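You operate a simulated robot arm through the tools that you are given. There is no shell and no other tool.

Carry out the task below with a simulated two-armed robot. There is one attempt and no reset: what you move stays moved.

JOB
Shut the drain, fill the tank to the high line and skim the floating nuts into the small basket.
Fine: slide the skimmer back.

Only the result counts: the job must be done as asked and must still hold three seconds after the hand-in. Knocking over, shifting, dropping, spilling or breaking anything else fails it.

ROBOT AND FRAMES
Two 7-joint arms with fingered hands on one trunk that stands fixed in place. Base frame: the origin is at the foot of the trunk, x ahead of it, y to its left, z up. Lengths are in mm, angles in rad, forces in N, time in s.
The left shoulder is at [60, 177, 1000], the right one opposite. With the tool pointing down near the work surface each hand reaches from about 100 to 940 mm from the base axis, measured 20 degrees to its own side. Payload 4 kg a hand.
Tool frame (each hand has its own): the origin (TCP) lies between the finger pads and is the grasp point; the fingertips stand 37 mm ahead of it; z points along the fingers, y is the line along which they close. The gripper opens to 124 mm. The gripper's body begins 43 mm behind the TCP. The gripper is a hand of 3 fingers: y runs from the thumb to the fingers, the wrist lies at [-15, -108, -202] in the tool frame, and closing takes about 1.5 s.
Orientation is that of the tool frame in the base frame, as a unit quaternion [x, y, z, w]. With the fingers straight down and the wrist toward the robot, the tool's x, y and z point along [0, 1, 0], [1, 0, 0] and [0, 0, -1] of the base frame.

CONTROLS
- The arms move only by the tool drive_tool. It takes "left_targets", "right_targets" or both (then of equal length, played together; a hand with none holds still); each is one flat list of numbers, 6 for each row, row after row: the shift along the tool's x, y, z in mm, then the turn, a rotation vector about the tool's x, y, z in rad. In form: [x, y, z, wx, wy, wz, x, y, z, wx, wy, wz, ...]. A call has 1 to 20 rows; each row is the pose to reach, as a shift and turn from the pose commanded when the call began, along the tool's axes at that moment. "left_grip" and "right_grip" are, for a hand that has rows, the opening, from 0 (shut) to 1 (fully open), set as the call begins (left out, the last holds). Rows are played at 5 a second. More than 50 mm and 0.15 rad between two rows, or a gripper value outside its range, and nothing of the call is played. A pose out of reach is approached as far as the arm can. The call stops where the force on the tool passes 80 N (or 10 N more than at its start, if that is more) or the arm is blocked; 0.2 s more then pass. Each finger travels about 72 mm/s and halts on what it meets, pressing with about 22 N; the grip force reading is that of the motor and also rises with nothing between the fingers. The clock runs only during rows and for 0.2 s after the last one: add rows that repeat a pose to give the fingers time. It gives the time, the measured TCP pose, the force on the tool (base axes), the opening and the grip force at its end, in the units of the frame above (readings bear some noise), with the torque about the TCP (base axes, N m) and any sound that the robot's microphone picked up, and new pictures: "show" is both (left out), scene, wrist or none (wrist: the cameras of the hands that moved).
- Cameras (640 x 400 px; columns grow to the right, rows downward): "scene" is now at [52.1, 1.1, 1656.3]; the picture's right is [0.10, -0.99, 0.00], its down [-0.66, -0.07, -0.75] and it looks along [0.75, 0.08, -0.66] (base axes); focal length 321 px, centre (320, 200). "left" rides on the left gripper at [-64, -76, -136] in its tool frame; the picture's right is [-0.84, -0.26, 0.48], its down [0.48, -0.76, 0.43] and it looks along [0.26, 0.60, 0.76] (tool axes); focal length 256 px, centre (320, 200). "right" rides on the right gripper at [64, -76, -137] in its tool frame; the picture's right is [-0.84, 0.26, -0.48], its down [-0.48, -0.76, 0.43] and it looks along [-0.25, 0.60, 0.76] (tool axes); focal length 256 px, centre (320, 200). There is no depth. A picture from a camera that has moved, and an enlarged one, comes with that camera's place and axes in the base frame and with its lens. The place of the scene camera against the robot may be out by one fixed shift of up to 12 mm in any direction.
- raise_lower(by): slides the trunk up (or, below 0, down) by that many mm; the arms and the scene camera ride with it, the base frame stays. It gives what a move gives, with no picture.
- curl_fingers(index, middle, thumb_bend, thumb_turn, hand): sets how far each is bent, from 0 (flat) to 1 (curled in); at 0.3 the hand is open as for a grip, at 0.7 the pads meet at the TCP. One left out holds its place. A second passes; each finger stops where it meets its share of the squeeze, and holds until it gets a number again. A gripper value or a shape takes the hand back. It gives what a move gives, with no picture; readings hold the bend of each and the force on the fingers (four entries, about 0 where the hand has none), thumb and palm. thumb_turn goes from beside the hand (0) to across from the fingers (1), as for a grip.
- grasp_type(shape, hand): the hand has 3 fingers and takes this shape, open, in about a second: jaw (thumb against the fingers, like two jaws); tri (thumb and two fingers); tip (a fingertip pinch); poke (one finger out to press); point (the index stretched); flat (the hand flat); cup (the hand cupped); fist (a fist). The gripper value then closes the fingers along that shape, each until it touches; the sizes above hold for jaw. It gives what a move gives, with no picture.
- aim_head(pan, tilt): turns the head with the scene camera to pan (to the left, within 1.501 rad either way) and tilt (down, from -0.506 to 1.204), counted from straight ahead of the robot. It gives what a move gives, and a new picture of the scene camera.
- close_up(camera, box): a new picture of the part [left, top, right, bottom] of that camera's present view, enlarged. No time passes.
- job_done(): hands the job in; it is judged then, once.

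Places have to be worked out from the pictures, the camera data and where the tool is seen. Open the grippers and draw the arms clear of the work before you hand the job in, unless the task says otherwise.

The tools are called after "Request:" as name(argument=value, ...) on one line, values as JSON. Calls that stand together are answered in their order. drive_tool: Moves the arms, as the interface text tells. Its arguments: {"type":"object","properties":{"left_targets":{"type":"array"},"left_grip":{"type":"number"},"right_targets":{"type":"array"},"right_grip":{"type":"number"},"show":{"type":"string","enum":["both","scene","wrist","none"]}},"required":[]} The other tools are called the same way: raise_lower (by) slides the trunk up or down; grasp_type (shape, hand) gives the hand a shape; curl_fingers (index, middle, thumb_bend, thumb_turn, hand) moves the fingers one by one; aim_head (pan, tilt) turns the head that bears the scene camera; close_up (camera, box) takes an enlarged picture of a part of a camera's view; job_done () hands the job in.

At the start:

```text
time_s: 0.0
left_ee_pos: [480.6, 324.4, 1389.6]
left_tcp_rot: [0.707, 0.707, 0.001, -0.001]
left_contact_force: [0.4, 0.5, -0.3]
left_torque: [0.05, 0.01, 0.03]
left_opening: 123.6
left_grasp_force: 0.0
left_shape: jaw
left_bend: [0.3, 0.3, 0.3, 0.98]
left_finger forces: [0.0, 0.1, 0.1, 0.0, 0.0, 0.0]
right_ee_pos: [516.1, -65.0, 1410.9]
right_tcp_rot: [0.706, 0.708, 0.0, 0.0]
right_contact_force: [-0.2, -0.8, 0.3]
right_torque: [-0.02, -0.01, 0.0]
right_opening: 123.7
right_grasp_force: 0.0
right_shape: jaw
right_bend: [0.3, 0.3, 0.3, 0.98]
right_finger forces: [0.0, 0.0, 0.0, 0.1, 0.0, 0.0]
trunk travel left (down, up): [-525.0, 65.0]
head pan, tilt: [0.101, 0.719]
```

scene: 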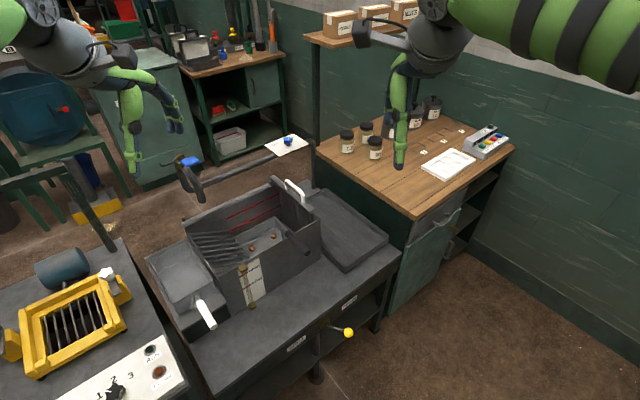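
right: 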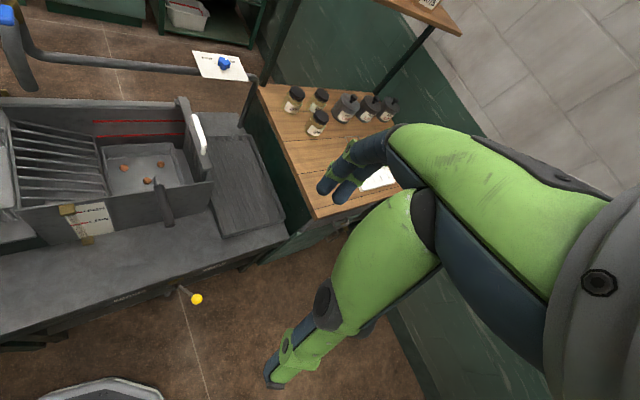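
left: 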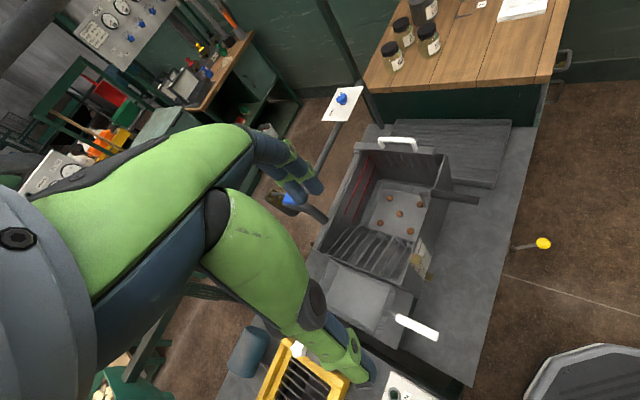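

I see a tank with ribs, red lines, a yellow-tipped lever below the bench and a faucet with blue handles. I'll look closer at each part before moving anything.

Request:
close_up(camera="scene", box=[140, 120, 400, 380])

Request:
close_up(camera="left", box=[260, 70, 560, 370])

Request:
close_up(camera="right", box=[0, 30, 300, 330])

```text
1.54 times, centred on (270, 250) of scene
camera zoom: at [52.1, 1.1, 1656.3], right [0.1, -0.99, 0.0], down [-0.66, -0.07, -0.75], along [0.75, 0.08, -0.66], focal length 494 px, centre (397, 123)
```

zoom: 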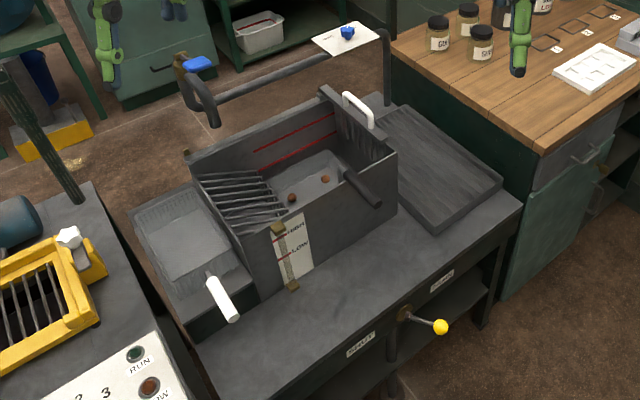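

```text
1.33 times, centred on (410, 220) of left
camera zoom: at [405.0, 261.0, 1526.2], right [-0.26, -0.84, -0.48], down [-0.76, 0.48, -0.43], along [0.6, 0.26, -0.76], focal length 341 px, centre (200, 173)
```

zoom: 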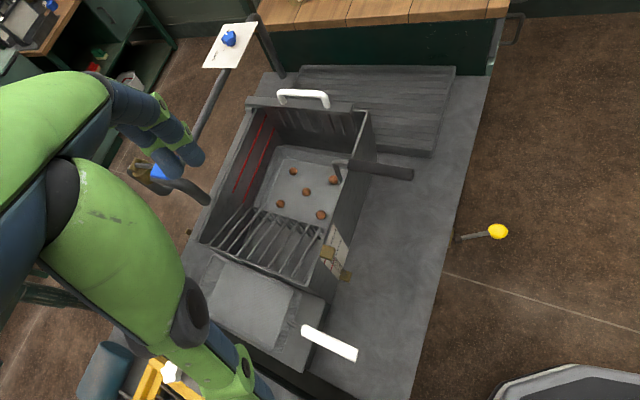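

```text
1.33 times, centred on (150, 180) of right
camera zoom: at [438.4, -1.5, 1547.6], right [0.26, -0.84, 0.48], down [-0.76, -0.48, -0.43], along [0.6, -0.25, -0.76], focal length 341 px, centre (547, 227)
```

zoom: 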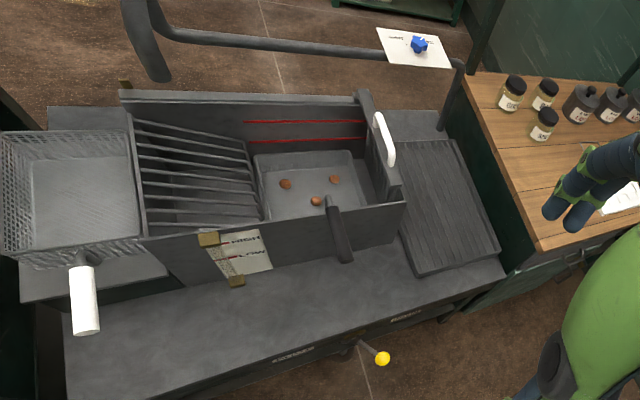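

The tank has a slatted ramp on the left beside the mesh basket, and what looks like a sliding plate with a white handle on the right. I'll enlarge the labels, the valves and the lever.

Request:
close_up(camera="scene", box=[270, 280, 390, 360])

Request:
close_up(camera="scene", box=[160, 120, 320, 220])

Request:
close_up(camera="scene", box=[180, 170, 330, 310])

Request:
close_up(camera="right", box=[160, 30, 280, 110])

Request:
close_up(camera="right", box=[0, 80, 220, 260])

Request:
close_up(camera="left", box=[300, 110, 480, 290])

```text
5.00 times, centred on (330, 320) of scene
camera zoom: at [52.1, 1.1, 1656.3], right [0.1, -0.99, 0.0], down [-0.66, -0.07, -0.75], along [0.75, 0.08, -0.66], focal length 1605 px, centre (270, -400)
```

zoom: 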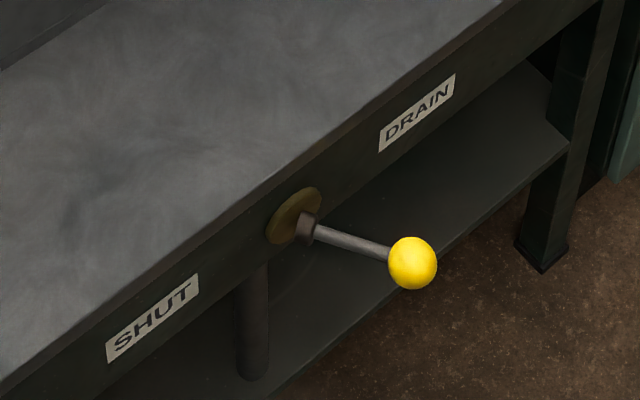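

```text
4.00 times, centred on (240, 170) of scene
camera zoom: at [52.1, 1.1, 1656.3], right [0.1, -0.99, 0.0], down [-0.66, -0.07, -0.75], along [0.75, 0.08, -0.66], focal length 1284 px, centre (640, 320)
```

zoom: 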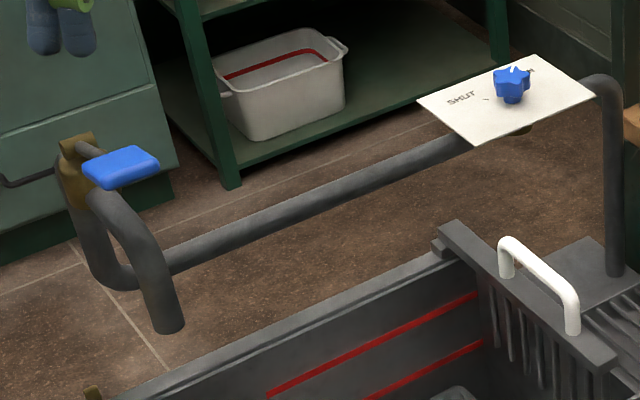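

```text
2.86 times, centred on (255, 240) of scene
camera zoom: at [52.1, 1.1, 1656.3], right [0.1, -0.99, 0.0], down [-0.66, -0.07, -0.75], along [0.75, 0.08, -0.66], focal length 917 px, centre (506, 86)
```

zoom: 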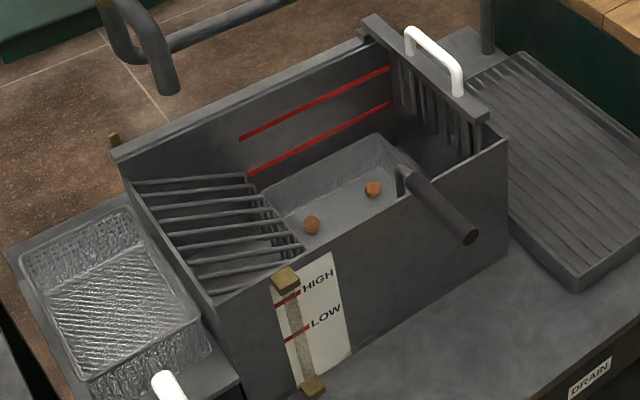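

```text
5.00 times, centred on (220, 70) of right
camera zoom: at [438.4, -1.5, 1547.6], right [0.26, -0.84, 0.48], down [-0.76, -0.48, -0.43], along [0.6, -0.25, -0.76], focal length 1280 px, centre (820, 850)
```

zoom: 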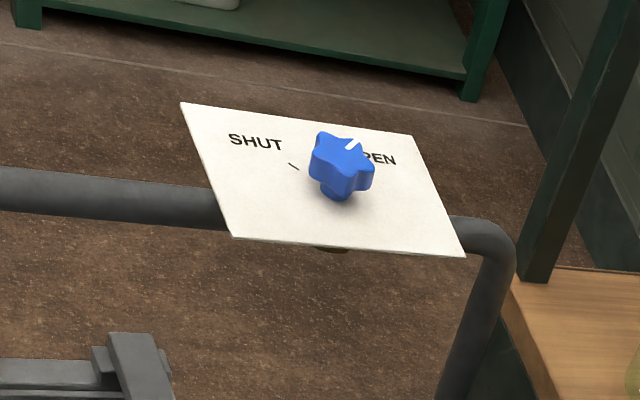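

```text
2.22 times, centred on (110, 170) of right
camera zoom: at [438.4, -1.5, 1547.6], right [0.26, -0.84, 0.48], down [-0.76, -0.48, -0.43], along [0.6, -0.25, -0.76], focal length 569 px, centre (787, 267)
```

zoom: 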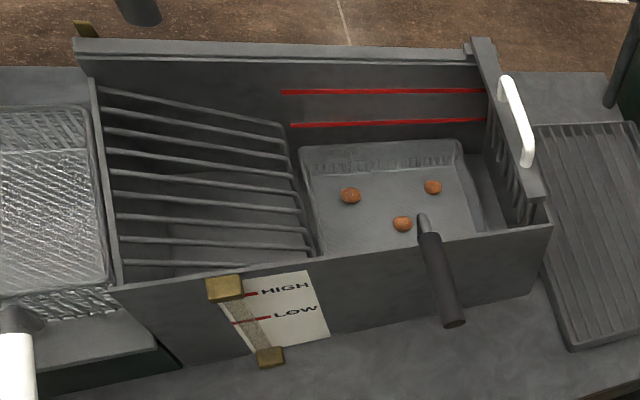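

```text
2.22 times, centred on (390, 200) of left
camera zoom: at [405.0, 261.0, 1526.2], right [-0.26, -0.84, -0.48], down [-0.76, 0.48, -0.43], along [0.6, 0.26, -0.76], focal length 569 px, centre (164, 200)
```

zoom: 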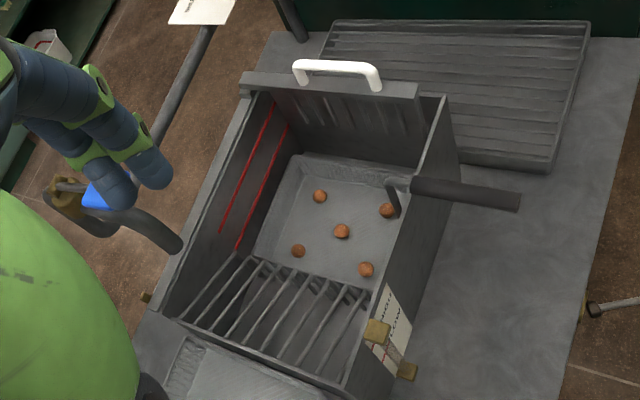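

From triangulating the wrist and scene views, the bench stands at about 45° to my left. The tank runs along [0.71,-0.71], with its rim near z=883 and the spout outlet near (753,445,999). I'll turn the head toward it for a better view.

Request:
aim_head(pan=0.5, tilt=0.75)

```text
time_s: 0.9
left_ee_pos: [481.3, 324.5, 1390.7]
left_tcp_rot: [0.707, 0.708, 0.0, 0.0]
left_contact_force: [1.0, -0.4, -0.1]
left_torque: [-0.03, 0.0, -0.01]
left_opening: 123.6
left_grasp_force: 0.2
left_shape: jaw
left_bend: [0.3, 0.3, 0.3, 0.98]
left_finger forces: [0.0, 0.0, 0.1, 0.1, 0.0, 0.0]
right_ee_pos: [516.5, -65.1, 1410.9]
right_tcp_rot: [0.707, 0.708, 0.0, 0.0]
right_contact_force: [-0.4, 0.0, 0.5]
right_torque: [0.01, 0.03, -0.03]
right_opening: 123.4
right_grasp_force: 0.0
right_shape: jaw
right_bend: [0.3, 0.3, 0.3, 0.98]
right_finger forces: [0.0, 0.1, 0.0, 0.0, 0.1, 0.0]
trunk travel left (down, up): [-525.0, 65.0]
head pan, tilt: [0.499, 0.75]
camera scene: at [41.2, 32.2, 1653.7], right [0.48, -0.88, 0.0], down [-0.6, -0.33, -0.73], along [0.64, 0.35, -0.68], focal length 321 px, centre (320, 200)
```

scene: 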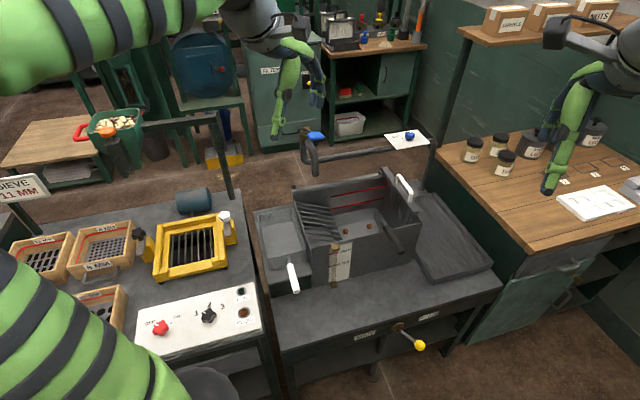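

Now I can see the whole bench, so I'll enlarge the tank, lever, tap and basket.

Request:
close_up(camera="scene", box=[245, 165, 445, 305])

Request:
close_up(camera="scene", box=[340, 290, 460, 370])

Request:
close_up(camera="scene", box=[290, 110, 440, 200])

Request:
close_up(camera="scene", box=[240, 190, 340, 310])

```text
2.86 times, centred on (345, 235) of scene
camera zoom: at [41.2, 32.2, 1653.7], right [0.48, -0.88, 0.0], down [-0.6, -0.33, -0.73], along [0.64, 0.35, -0.68], focal length 917 px, centre (249, 100)
```

zoom: 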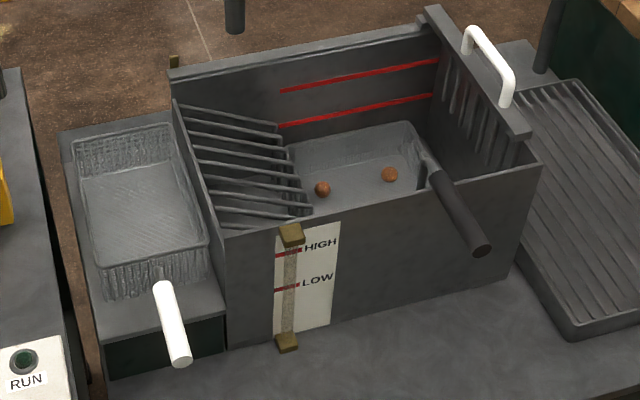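

```text
5.00 times, centred on (400, 330) of scene
camera zoom: at [41.2, 32.2, 1653.7], right [0.48, -0.88, 0.0], down [-0.6, -0.33, -0.73], along [0.64, 0.35, -0.68], focal length 1605 px, centre (-80, -450)
```

zoom: 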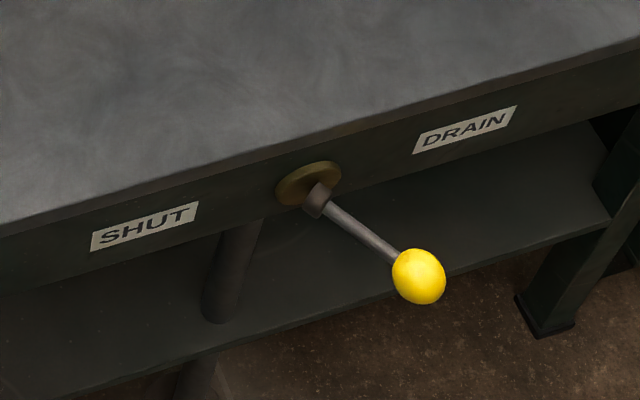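

```text
4.27 times, centred on (365, 155) of scene
camera zoom: at [41.2, 32.2, 1653.7], right [0.48, -0.88, 0.0], down [-0.6, -0.33, -0.73], along [0.64, 0.35, -0.68], focal length 1370 px, centre (128, 392)
```

zoom: 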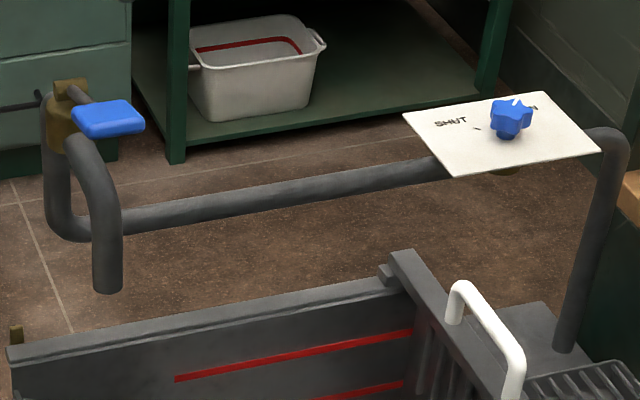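

```text
3.33 times, centred on (290, 250) of scene
camera zoom: at [41.2, 32.2, 1653.7], right [0.48, -0.88, 0.0], down [-0.6, -0.33, -0.73], along [0.64, 0.35, -0.68], focal length 1070 px, centre (420, 33)
```

zoom: 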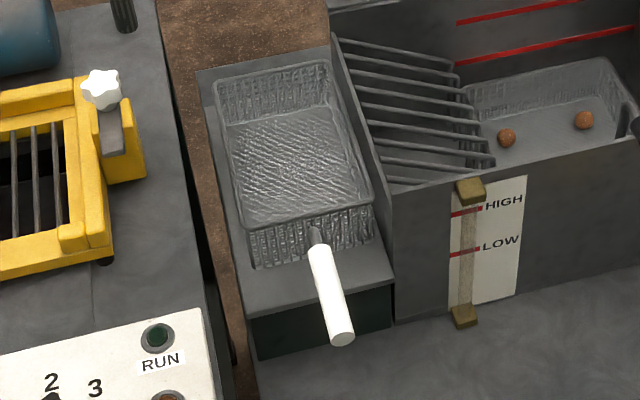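

The skimmer is a comb plate riding on the rim at the right end, and its teeth seem to pass between the ramp rods. The tray's dark handle crosses the front wall, so I need to see whether it blocks the skimmer. I'll bring the left hand down and to the right for a closer look.

Request:
drive_tool(left_targets=[-17.7, 0, 34.4, 0, 0, 0, -35.4, 0, 68.9, 0, 0, 0, -53.1, 0, 103.3, 0, 0, 0, -70.9, 0, 137.7, 0, 0, 0, -88.6, 0, 172.1, 0, 0, 0, -106.3, 0, 206.6, 0, 0, 0, -124, 0, 241, 0, 0, 0], show="wrist")

```text
time_s: 2.5
left_ee_pos: [481.3, 201.7, 1148.9]
left_tcp_rot: [0.707, 0.707, 0.0, 0.0]
left_contact_force: [-0.1, -1.0, 0.1]
left_torque: [0.01, 0.02, -0.03]
left_opening: 124.1
left_grasp_force: 0.0
left_shape: jaw
left_bend: [0.3, 0.3, 0.3, 0.98]
left_finger forces: [0.0, 0.0, 0.0, 0.0, 0.0, 0.0]
right_ee_pos: [515.8, -66.2, 1411.2]
right_tcp_rot: [0.707, 0.707, 0.0, 0.0]
right_contact_force: [0.1, 0.6, 0.6]
right_torque: [0.01, 0.01, -0.01]
right_opening: 123.7
right_grasp_force: 0.1
right_shape: jaw
right_bend: [0.3, 0.3, 0.3, 0.98]
right_finger forces: [0.1, 0.1, 0.0, 0.0, 0.0, 0.0]
trunk travel left (down, up): [-525.0, 65.0]
head pan, tilt: [0.499, 0.75]
camera left: at [404.5, 137.5, 1285.6], right [-0.26, -0.84, -0.48], down [-0.76, 0.48, -0.43], along [0.6, 0.25, -0.76], focal length 256 px, centre (320, 200)
```

left: 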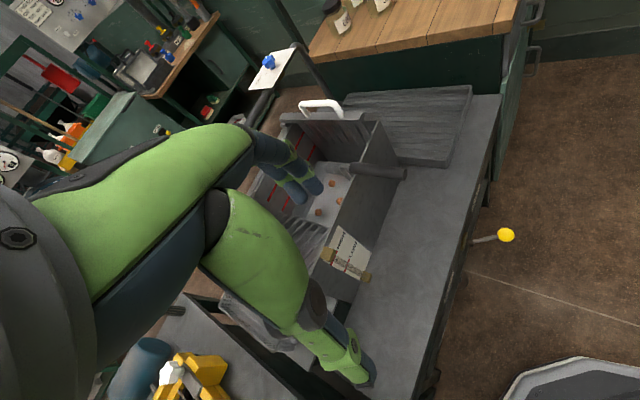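

The closer wrist view shows the tank just right of the fingers. I'll enlarge the region with the tray handle and skimmer, and the lever.

Request:
close_up(camera="left", box=[270, 80, 430, 200])

Request:
close_up(camera="left", box=[440, 200, 540, 280])

Request:
close_up(camera="right", box=[80, 80, 240, 240])

```text
3.33 times, centred on (350, 140) of left
camera zoom: at [404.5, 137.5, 1285.6], right [-0.26, -0.84, -0.48], down [-0.76, 0.48, -0.43], along [0.6, 0.25, -0.76], focal length 853 px, centre (220, 400)
```

zoom: 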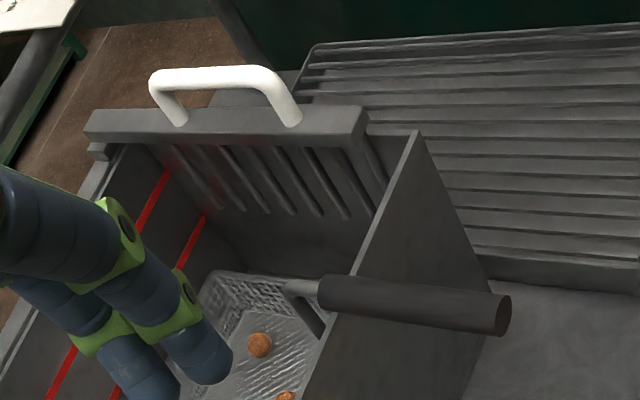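

```text
5.00 times, centred on (490, 240) of left
camera zoom: at [404.5, 137.5, 1285.6], right [-0.26, -0.84, -0.48], down [-0.76, 0.48, -0.43], along [0.6, 0.25, -0.76], focal length 1280 px, centre (-530, 0)
```

zoom: 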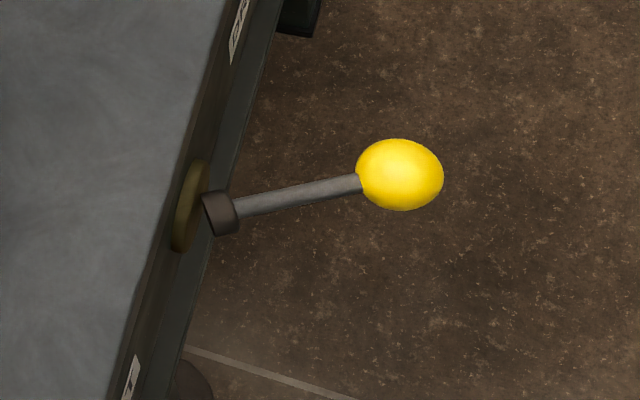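

```text
2.50 times, centred on (160, 160) of right
camera zoom: at [439.1, -1.5, 1547.4], right [0.26, -0.84, 0.48], down [-0.76, -0.48, -0.43], along [0.6, -0.25, -0.76], focal length 640 px, centre (720, 300)
```

zoom: 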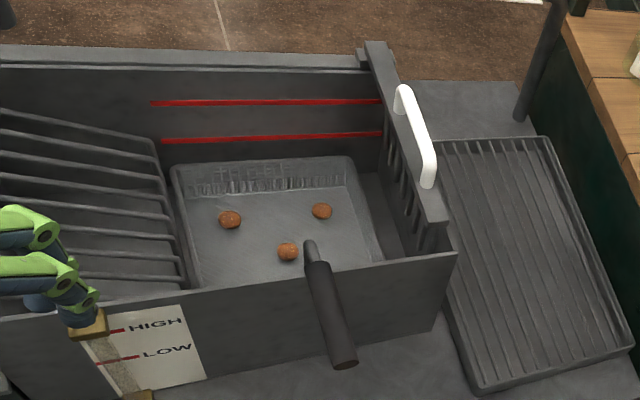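

The tray handle crosses the front wall above the rim, and I can't yet tell whether the skimmer clears it. I'll turn the left hand 45° and bring it over the ramp so its camera looks along the tank toward the skimmer.

Request:
drive_tool(left_targets=[17, 23, 21, 0, 0, 0.112, 35, 46, 42, 0, 0, 0.224, 52, 69, 64, 0, 0, 0.336, 70, 92, 85, 0, 0, 0.448, 87, 115, 106, 0, 0, 0.56, 105, 138, 128, 0, 0, 0.672, 122, 162, 149, 0, 0, 0.785], show="both")

```text
time_s: 4.1
left_ee_pos: [644.1, 320.4, 1000.1]
left_tcp_rot: [0.924, 0.383, -0.001, 0.002]
left_contact_force: [0.5, -0.1, -0.5]
left_torque: [-0.05, 0.01, 0.01]
left_opening: 123.8
left_grasp_force: 0.0
left_shape: jaw
left_bend: [0.3, 0.3, 0.3, 0.98]
left_finger forces: [0.0, 0.0, 0.0, 0.0, 0.1, 0.0]
right_ee_pos: [516.1, -65.3, 1410.8]
right_tcp_rot: [0.707, 0.707, -0.001, 0.0]
right_contact_force: [-0.1, -0.4, -0.1]
right_torque: [-0.02, 0.0, -0.03]
right_opening: 123.8
right_grasp_force: 0.1
right_shape: jaw
right_bend: [0.3, 0.3, 0.3, 0.98]
right_finger forces: [0.0, 0.0, 0.0, 0.1, 0.0, 0.0]
trunk travel left (down, up): [-525.0, 65.0]
head pan, tilt: [0.499, 0.75]
camera scene: at [42.2, 33.1, 1653.7], right [0.48, -0.88, 0.0], down [-0.6, -0.33, -0.73], along [0.64, 0.35, -0.68], focal length 321 px, centre (320, 200)
camera left: at [545.0, 330.4, 1136.0], right [-0.77, -0.41, -0.48], down [-0.2, 0.88, -0.44], along [0.6, -0.24, -0.76], focal length 256 px, centre (320, 200)
```

scene: 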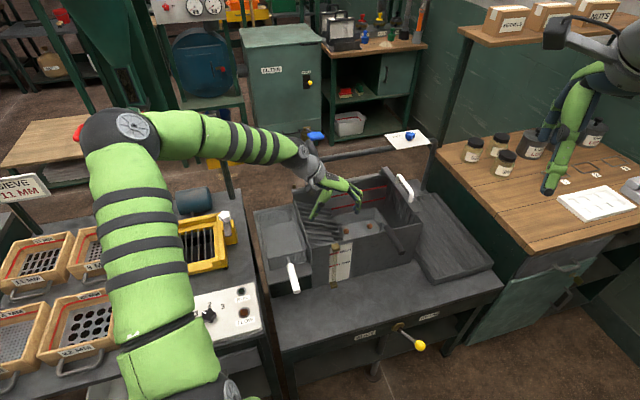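
left: 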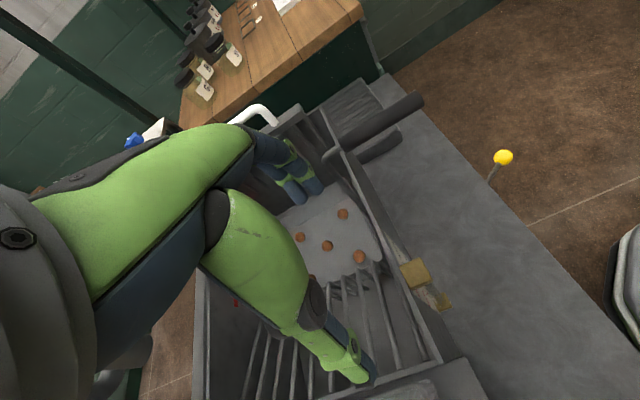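

This view looks along the tank. I'll enlarge where the skimmer's front end meets the tray handle, and also the lever.

Request:
close_up(camera="left", box=[230, 80, 430, 205])

Request:
close_up(camera="left", box=[280, 170, 480, 370])

Request:
close_up(camera="right", box=[120, 80, 240, 200])

Request:
close_up(camera="scene", box=[350, 160, 440, 260])

```text
3.20 times, centred on (330, 142) of left
camera zoom: at [545.0, 330.4, 1136.0], right [-0.77, -0.41, -0.48], down [-0.2, 0.88, -0.44], along [0.6, -0.24, -0.76], focal length 819 px, centre (288, 384)
```

zoom: 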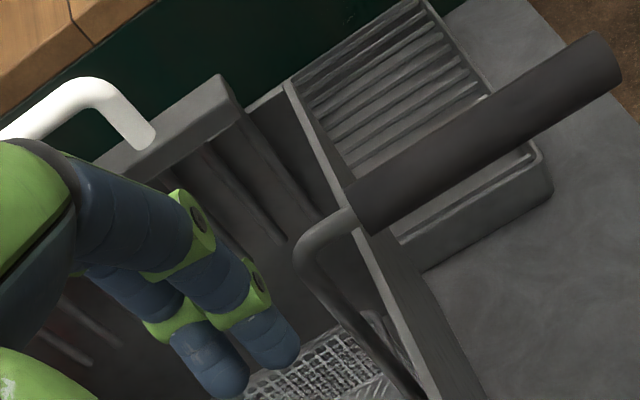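

```text
2.00 times, centred on (380, 270) of left
camera zoom: at [545.0, 330.4, 1136.0], right [-0.77, -0.41, -0.48], down [-0.2, 0.88, -0.44], along [0.6, -0.24, -0.76], focal length 512 px, centre (200, 60)
```

zoom: 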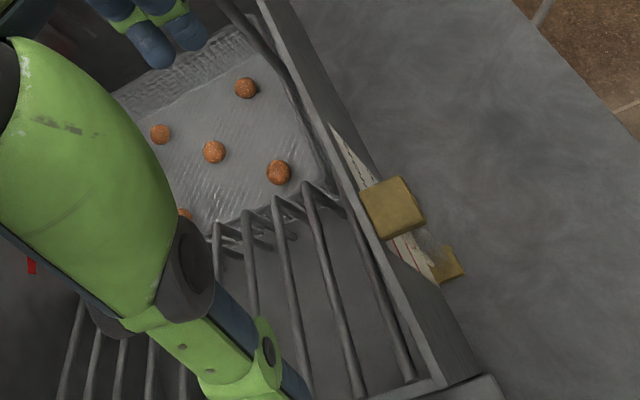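

```text
3.33 times, centred on (180, 140) of right
camera zoom: at [439.5, -0.6, 1547.2], right [0.26, -0.84, 0.48], down [-0.76, -0.48, -0.43], along [0.6, -0.26, -0.76], focal length 853 px, centre (787, 400)
```

zoom: 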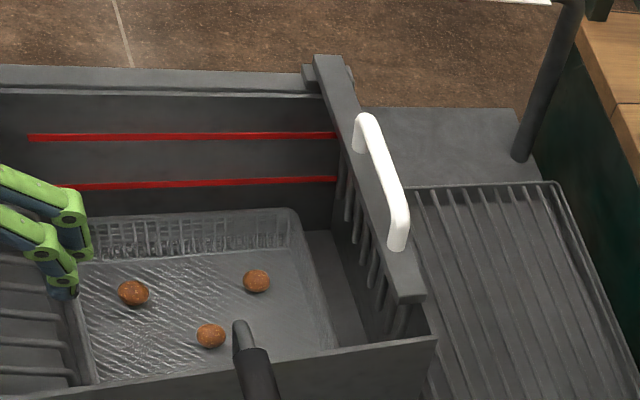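

```text
4.00 times, centred on (395, 210) of scene
camera zoom: at [42.2, 33.1, 1653.7], right [0.48, -0.88, 0.0], down [-0.6, -0.33, -0.73], along [0.64, 0.35, -0.68], focal length 1284 px, centre (20, 160)
```

zoom: 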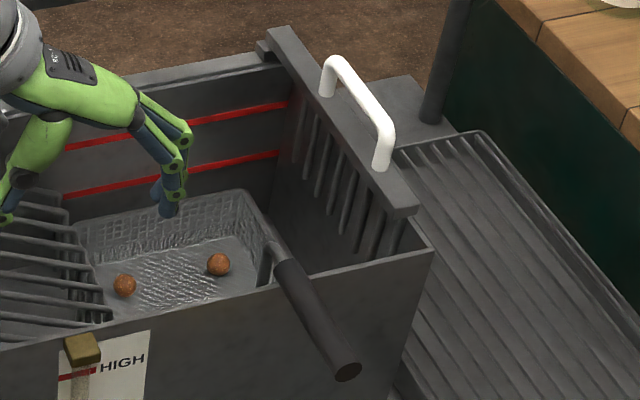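

The skimmer is carried on the rear rail, and its front end (e2≈679) should just pass the tray's vertical shaft, though by little. I'll take enlarged views of the drain lever from these cameras to fix its axis.

Request:
close_up(camera="left", box=[460, 130, 560, 210])

Request:
close_up(camera="right", box=[140, 250, 240, 330])

Request:
close_up(camera="scene", box=[380, 310, 440, 360])

```text
5.00 times, centred on (510, 170) of left
camera zoom: at [545.0, 330.4, 1136.0], right [-0.77, -0.41, -0.48], down [-0.2, 0.88, -0.44], along [0.6, -0.24, -0.76], focal length 1280 px, centre (-630, 350)
```

zoom: 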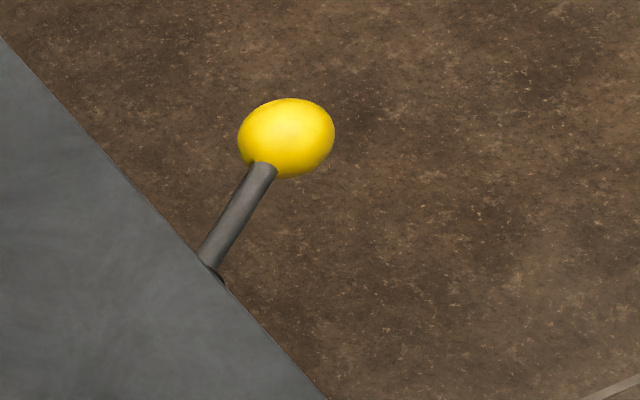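

```text
5.00 times, centred on (190, 290) of right
camera zoom: at [439.5, -0.6, 1547.2], right [0.26, -0.84, 0.48], down [-0.76, -0.48, -0.43], along [0.6, -0.26, -0.76], focal length 1280 px, centre (970, -250)
```

zoom: 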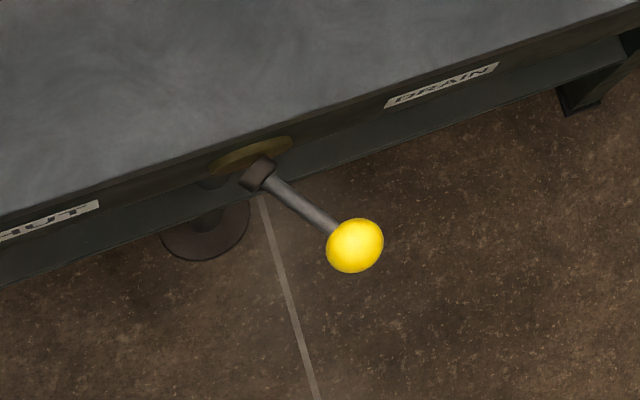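

```text
8.00 times, centred on (410, 335) of scene
camera zoom: at [42.2, 33.1, 1653.7], right [0.48, -0.88, 0.0], down [-0.6, -0.33, -0.73], along [0.64, 0.35, -0.68], focal length 2568 px, centre (-400, -880)
```

zoom: 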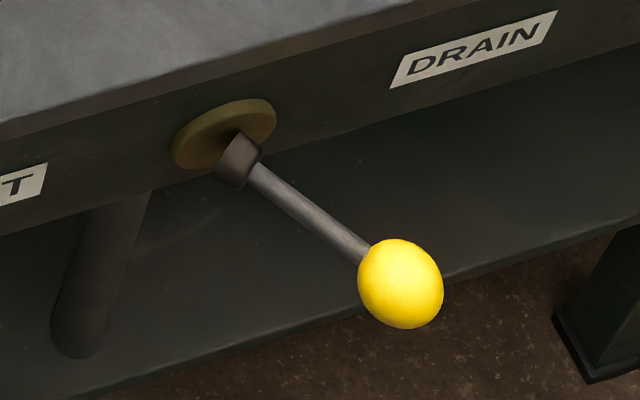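

From the wrist cameras the knob is at about (589,-27,592) and the bench edge is near e2≈470. The lever's turning axis is still unclear. I'll lower the right hand in front of the bench, tilted forward, to see the lever almost level.

Request:
drive_tool(right_targets=[-2.2, -7.3, 43.2, -0.0375, 0, 0, -4.4, -14.5, 86.4, -0.075, 0, 0, -6.6, -21.8, 129.6, -0.1125, 0, 0, -8.8, -29, 172.8, -0.15, 0, 0, -11, -36.3, 216, -0.1875, 0, 0, -13.1, -43.5, 259, -0.225, 0, 0, -15.3, -50.8, 302, -0.2625, 0, 0, -17.5, -58, 345.5, -0.3, 0, 0, -19.7, -65.3, 389, -0.3375, 0, 0, -21.9, -72.5, 432, -0.375, 0, 0, -24, -79.8, 475, -0.4125, 0, 0, -26.3, -87, 518, -0.45, 0, 0, -28.4, -94.3, 561.5, -0.4875, 0, 0, -30.6, -101.5, 605, -0.525, 0, 0, -32.8, -108.8, 648, -0.5625, 0, 0, -35, -116, 691, -0.6, 0, 0], show="both")

```text
time_s: 7.5
left_ee_pos: [643.1, 320.9, 1000.9]
left_tcp_rot: [0.924, 0.383, 0.0, 0.0]
left_contact_force: [0.2, -0.1, 0.4]
left_torque: [-0.03, 0.01, -0.02]
left_opening: 123.5
left_grasp_force: 0.1
left_shape: jaw
left_bend: [0.3, 0.3, 0.3, 0.98]
left_finger forces: [0.0, 0.1, 0.1, 0.1, 0.0, 0.0]
right_ee_pos: [420.0, -86.1, 718.3]
right_tcp_rot: [0.676, 0.676, 0.204, 0.21]
right_contact_force: [0.4, 1.2, 1.0]
right_torque: [0.0, 0.0, 0.0]
right_opening: 124.0
right_grasp_force: 0.0
right_shape: jaw
right_bend: [0.3, 0.3, 0.3, 0.98]
right_finger forces: [0.0, 0.0, 0.0, 0.1, 0.0, 0.0]
right hand out of reach, approached as far as the arm can: row 8, 9, 10, 11, 12, 13, 16
trunk travel left (down, up): [-525.0, 65.0]
head pan, tilt: [0.499, 0.75]
camera scene: at [41.6, 32.3, 1653.8], right [0.48, -0.88, 0.0], down [-0.6, -0.33, -0.73], along [0.64, 0.35, -0.68], focal length 321 px, centre (320, 200)
camera right: at [279.6, -21.5, 789.5], right [-0.06, -0.83, 0.55], down [-0.39, -0.49, -0.78], along [0.92, -0.26, -0.3], focal length 256 px, centre (320, 200)
```

scene: 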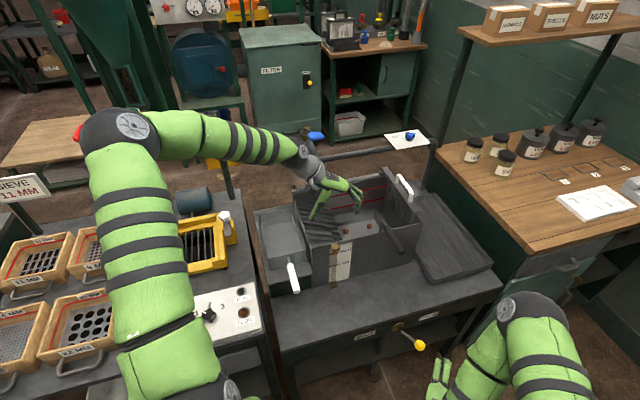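
right: 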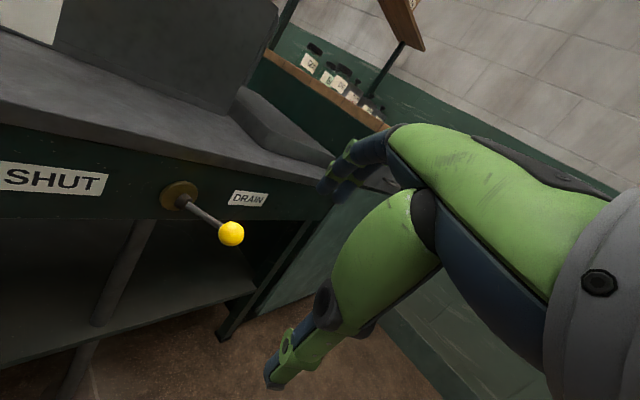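

The right camera now sees the lever nearly level. I'll enlarge it to read its geometry.

Request:
close_up(camera="right", box=[130, 150, 290, 270])

Request:
close_up(camera="scene", box=[340, 290, 460, 370])

```text
3.33 times, centred on (210, 210) of right
camera zoom: at [279.6, -21.5, 789.5], right [-0.06, -0.83, 0.55], down [-0.39, -0.49, -0.78], along [0.92, -0.26, -0.3], focal length 853 px, centre (687, 167)
```

zoom: 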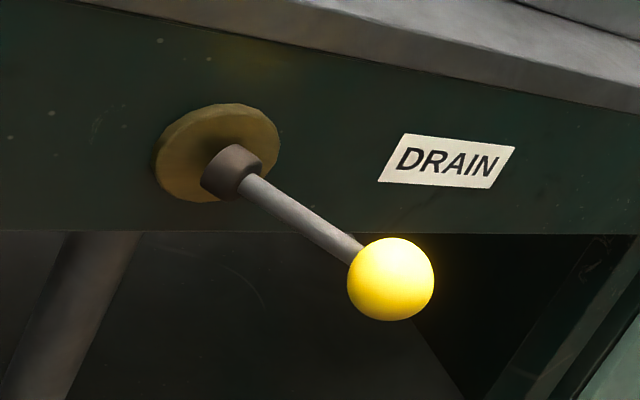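

```text
5.00 times, centred on (400, 330) of scene
camera zoom: at [41.6, 32.3, 1653.8], right [0.48, -0.88, 0.0], down [-0.6, -0.33, -0.73], along [0.64, 0.35, -0.68], focal length 1605 px, centre (-80, -450)
```

zoom: 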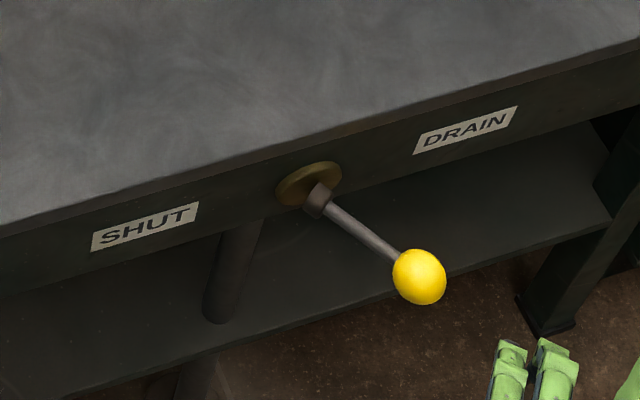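

The lever sticks out from a hub near e1≈400, e2≈462, z≈582, tipped to the right toward DRAIN. I'll close the right hand into a prong and bring it, aimed at the bench, to a point right of the knob with a safe gap.

Request:
drive_tool(right_targets=[-6.1, 12.3, 26.6, -0.0794, 0.0805, -0.0593, -12.1, 24.5, 53.2, -0.1588, 0.161, -0.1186, -18.2, 36.8, 79.8, -0.2381, 0.2414, -0.1779, -24.2, 49, 106.4, -0.3175, 0.3219, -0.2372, -30.3, 61.3, 133, -0.3969, 0.4023, -0.2964, -36.4, 73.5, 159.5, -0.4763, 0.4828, -0.3557, -42.4, 85.8, 186, -0.5556, 0.5632, -0.415, -48.5, 98, 212.6, -0.635, 0.6437, -0.4743], right_grip=0, show="both")

```text
time_s: 9.3
left_ee_pos: [642.3, 321.7, 1001.0]
left_tcp_rot: [0.924, 0.383, 0.001, -0.001]
left_contact_force: [-0.3, 0.4, 0.4]
left_torque: [-0.04, -0.02, 0.02]
left_opening: 123.7
left_grasp_force: 0.1
left_shape: jaw
left_bend: [0.3, 0.3, 0.3, 0.98]
left_finger forces: [0.0, 0.0, 0.0, 0.0, 0.0, 0.0]
right_ee_pos: [510.8, 113.8, 668.6]
right_tcp_rot: [0.379, 0.738, 0.421, 0.368]
right_contact_force: [-22.3, -30.7, -6.0]
right_torque: [-0.45, 0.45, -0.58]
right_opening: 0.0
right_grasp_force: 21.6
right_shape: jaw
right_bend: [0.7, 0.7, 0.7, 1.0]
right_finger forces: [0.1, 0.0, 0.0, 0.1, 0.0, 0.0]
right hand out of reach, approached as far as the arm can: row 1, 2, 3, 4, 5, 6, 7, 8
trunk travel left (down, up): [-525.0, 65.0]
head pan, tilt: [0.499, 0.75]
stopped in row 8 (right hand): the force on the tool passed its limit at 93 N (the readings are from after the stop); the commanded pose is now the measured one
camera scene: at [38.7, 31.3, 1654.0], right [0.48, -0.88, 0.0], down [-0.6, -0.33, -0.73], along [0.64, 0.35, -0.68], focal length 321 px, centre (320, 200)
camera right: at [344.9, 95.0, 637.7], right [0.02, -0.8, 0.6], down [0.4, -0.55, -0.74], along [0.92, 0.25, 0.31], focal length 256 px, centre (320, 200)
```

scene: 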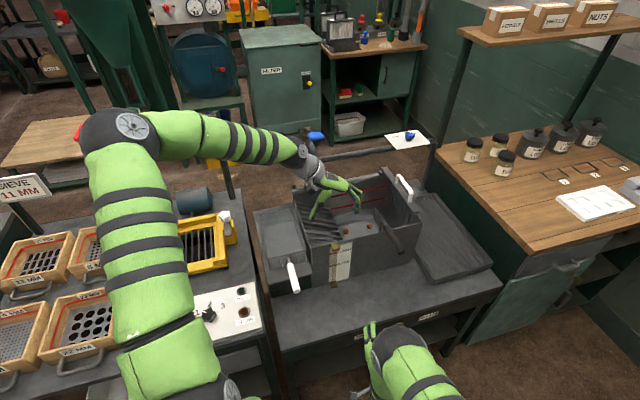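
right: 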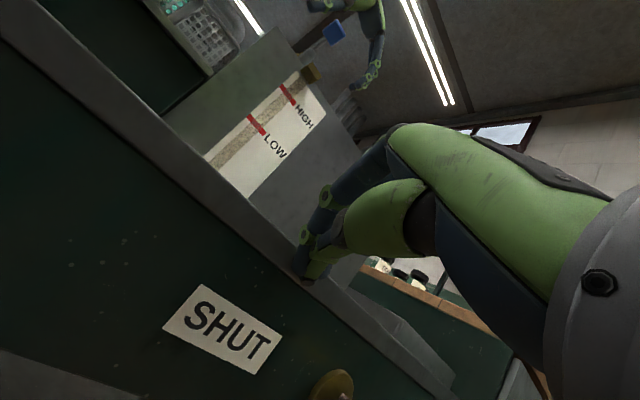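

The right arm could not hold that pose and pressed against the bench front edge with its closed fingers. The readings are about 38 N, and nothing appears displaced. I'll back it straight off the bench and return it to a fingers-down pose on the right.

Request:
drive_tool(right_targets=[-12.8, -10.5, -44.3, 0, 0, 0, -37.1, -12.6, -82.8, 0, 0, 0, -57.1, 0.1, -94.7, 0.1201, -0.0081, 0.0547, -77.2, 12.7, -106.5, 0.2403, -0.0161, 0.1093, -97.2, 25.4, -118.4, 0.3604, -0.0242, 0.164, -117.2, 38.1, -130.3, 0.4805, -0.0323, 0.2186, -137.3, 50.8, -142.2, 0.6007, -0.0404, 0.2733, -157.3, 63.4, -154, 0.7208, -0.0484, 0.328, -177.3, 76.1, -165.9, 0.8409, -0.0565, 0.3826, -197.3, 88.8, -177.8, 0.961, -0.0646, 0.4373, -217.4, 101.4, -189.6, 1.0812, -0.0726, 0.4919, -237.4, 114.1, -201.5, 1.2013, -0.0807, 0.5466], show="both")

```text
time_s: 11.9
left_ee_pos: [643.0, 320.2, 1000.2]
left_tcp_rot: [0.923, 0.384, 0.0, 0.0]
left_contact_force: [-0.7, -0.9, 0.8]
left_torque: [0.02, 0.04, -0.02]
left_opening: 123.6
left_grasp_force: 0.1
left_shape: jaw
left_bend: [0.3, 0.3, 0.3, 0.98]
left_finger forces: [0.0, 0.0, 0.0, 0.1, 0.1, 0.0]
right_ee_pos: [470.3, -119.8, 897.1]
right_tcp_rot: [0.705, 0.709, 0.008, 0.0]
right_contact_force: [0.2, -0.2, 0.6]
right_torque: [-0.01, -0.06, 0.0]
right_opening: 0.1
right_grasp_force: 22.0
right_shape: jaw
right_bend: [0.7, 0.7, 0.71, 1.0]
right_finger forces: [0.0, 0.0, 0.1, 0.0, 0.0, 0.1]
right hand out of reach, approached as far as the arm can: row 1, 2, 3, 4, 5, 6, 7, 8, 9
trunk travel left (down, up): [-525.0, 65.0]
head pan, tilt: [0.499, 0.75]
camera scene: at [40.9, 31.7, 1653.7], right [0.48, -0.88, 0.0], down [-0.6, -0.33, -0.73], along [0.64, 0.35, -0.68], focal length 321 px, centre (320, 200)
camera right: at [391.3, -57.9, 1033.7], right [0.26, -0.84, 0.48], down [-0.75, -0.48, -0.45], along [0.61, -0.24, -0.75], focal length 256 px, centre (320, 200)
```

scene: 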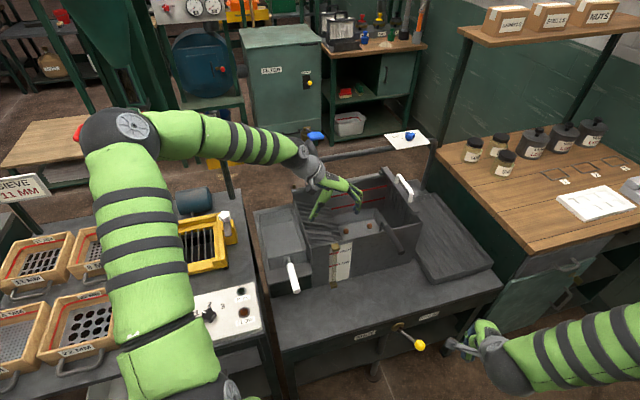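
right: 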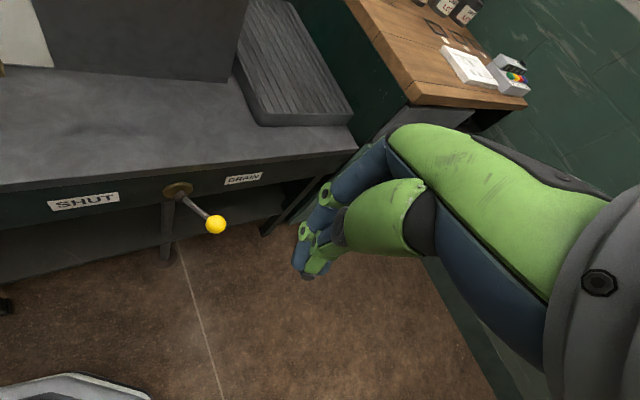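

The right hand is back at (470,-120,897), fingers down, and the lever is untouched. I'll enlarge the lever from here to refine its place.

Request:
close_up(camera="right", box=[140, 160, 260, 260])

```text
4.00 times, centred on (200, 210) of right
camera zoom: at [391.3, -57.9, 1033.7], right [0.26, -0.84, 0.48], down [-0.75, -0.48, -0.45], along [0.61, -0.24, -0.75], focal length 1024 px, centre (800, 160)
```

zoom: 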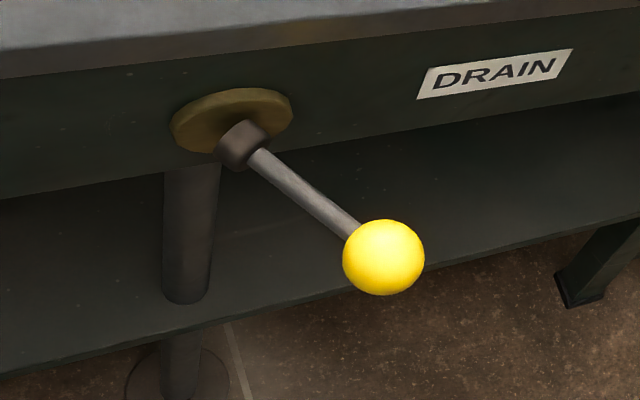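

The knob sits at about (588,-29,592) and the lever pivots near e1≈399, tipped 31° to the right. I'll swing the closed right hand so its side faces the knob and bring it above and to the right of it.

Request:
drive_tool(right_targets=[4.3, 23, 22.4, -0.0406, 0.0168, -0.1114, 8.6, 46, 44.9, -0.0812, 0.0337, -0.2227, 12.9, 69, 67.3, -0.1218, 0.0505, -0.3341, 17.1, 92, 89.7, -0.1625, 0.0673, -0.4454, 21.4, 115, 112.1, -0.2031, 0.0841, -0.5568, 25.7, 138, 134.6, -0.2437, 0.101, -0.6681, 30, 161, 157, -0.2843, 0.1178, -0.7795], show="both")

```text
time_s: 13.5
left_ee_pos: [642.7, 320.0, 1001.3]
left_tcp_rot: [0.924, 0.382, 0.0, 0.0]
left_contact_force: [0.0, -0.3, -0.2]
left_torque: [0.02, 0.01, 0.0]
left_opening: 123.5
left_grasp_force: 0.0
left_shape: jaw
left_bend: [0.3, 0.3, 0.3, 0.98]
left_finger forces: [0.0, 0.1, 0.0, 0.1, 0.0, 0.0]
right_ee_pos: [636.2, -88.2, 743.6]
right_tcp_rot: [0.374, 0.914, 0.146, 0.063]
right_contact_force: [0.1, -0.2, 0.4]
right_torque: [0.0, -0.01, 0.03]
right_opening: 0.2
right_grasp_force: 21.9
right_shape: jaw
right_bend: [0.7, 0.7, 0.71, 1.0]
right_finger forces: [0.0, 0.0, 0.0, 0.0, 0.0, 0.0]
trunk travel left (down, up): [-525.0, 65.0]
head pan, tilt: [0.499, 0.75]
camera scene: at [41.7, 32.2, 1653.7], right [0.48, -0.88, 0.0], down [-0.6, -0.33, -0.73], along [0.64, 0.35, -0.68], focal length 321 px, centre (320, 200)
camera right: at [508.6, -124.3, 849.3], right [0.66, -0.52, 0.54], down [-0.07, -0.76, -0.65], along [0.75, 0.39, -0.53], focal length 256 px, centre (320, 200)
```

scene: 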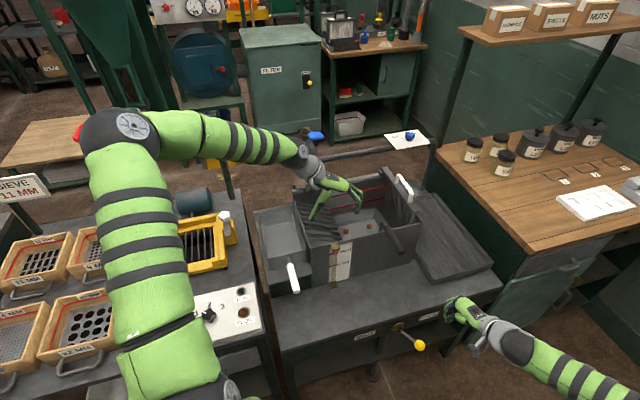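
right: 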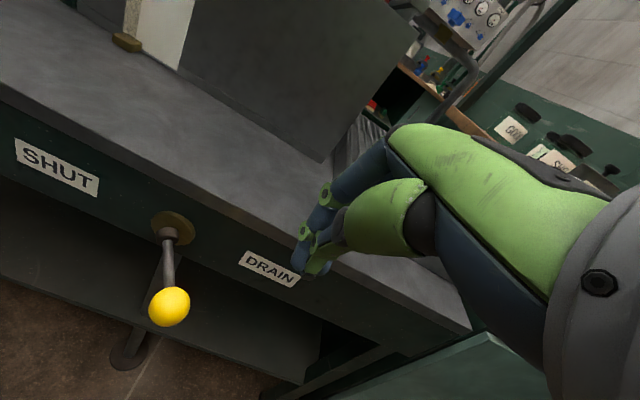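

In reach now, at e1≈512, e2≈387. Next I lower the prong beside the knob on its right side, keeping about 30 mm clear.

Request:
drive_tool(right_targets=[0, -9.8, 31.8, 0, 0, 0, 0, -19.6, 63.5, 0, 0, 0, 0, -29.5, 95.3, 0, 0, 0, 0, -39.3, 127.1, 0, 0, 0], show="both")

```text
time_s: 14.5
left_ee_pos: [643.8, 319.6, 1000.4]
left_tcp_rot: [0.924, 0.383, 0.0, -0.001]
left_contact_force: [0.4, -1.5, 0.9]
left_torque: [-0.01, 0.0, 0.04]
left_opening: 123.8
left_grasp_force: 0.0
left_shape: jaw
left_bend: [0.3, 0.3, 0.3, 0.98]
left_finger forces: [0.0, 0.0, 0.0, 0.1, 0.0, 0.1]
right_ee_pos: [636.6, -85.5, 608.8]
right_tcp_rot: [0.375, 0.913, 0.146, 0.062]
right_contact_force: [-0.2, -0.3, 0.4]
right_torque: [-0.02, 0.02, -0.02]
right_opening: 0.0
right_grasp_force: 21.8
right_shape: jaw
right_bend: [0.7, 0.7, 0.71, 1.0]
right_finger forces: [0.0, 0.1, 0.0, 0.1, 0.0, 0.0]
trunk travel left (down, up): [-525.0, 65.0]
head pan, tilt: [0.499, 0.75]
camera scene: at [41.5, 32.2, 1653.8], right [0.48, -0.88, 0.0], down [-0.6, -0.33, -0.73], along [0.64, 0.35, -0.68], focal length 321 px, centre (320, 200)
camera right: at [508.7, -122.3, 714.6], right [0.66, -0.52, 0.54], down [-0.07, -0.76, -0.65], along [0.75, 0.39, -0.53], focal length 256 px, centre (320, 200)
```

scene: 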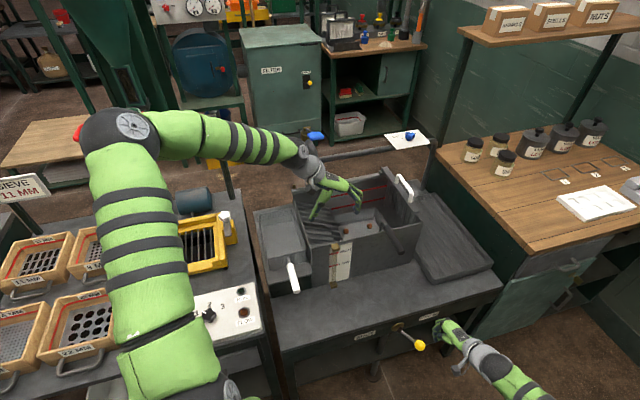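
right: 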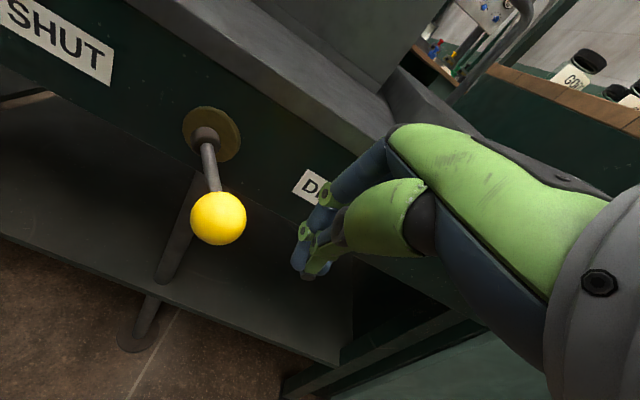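

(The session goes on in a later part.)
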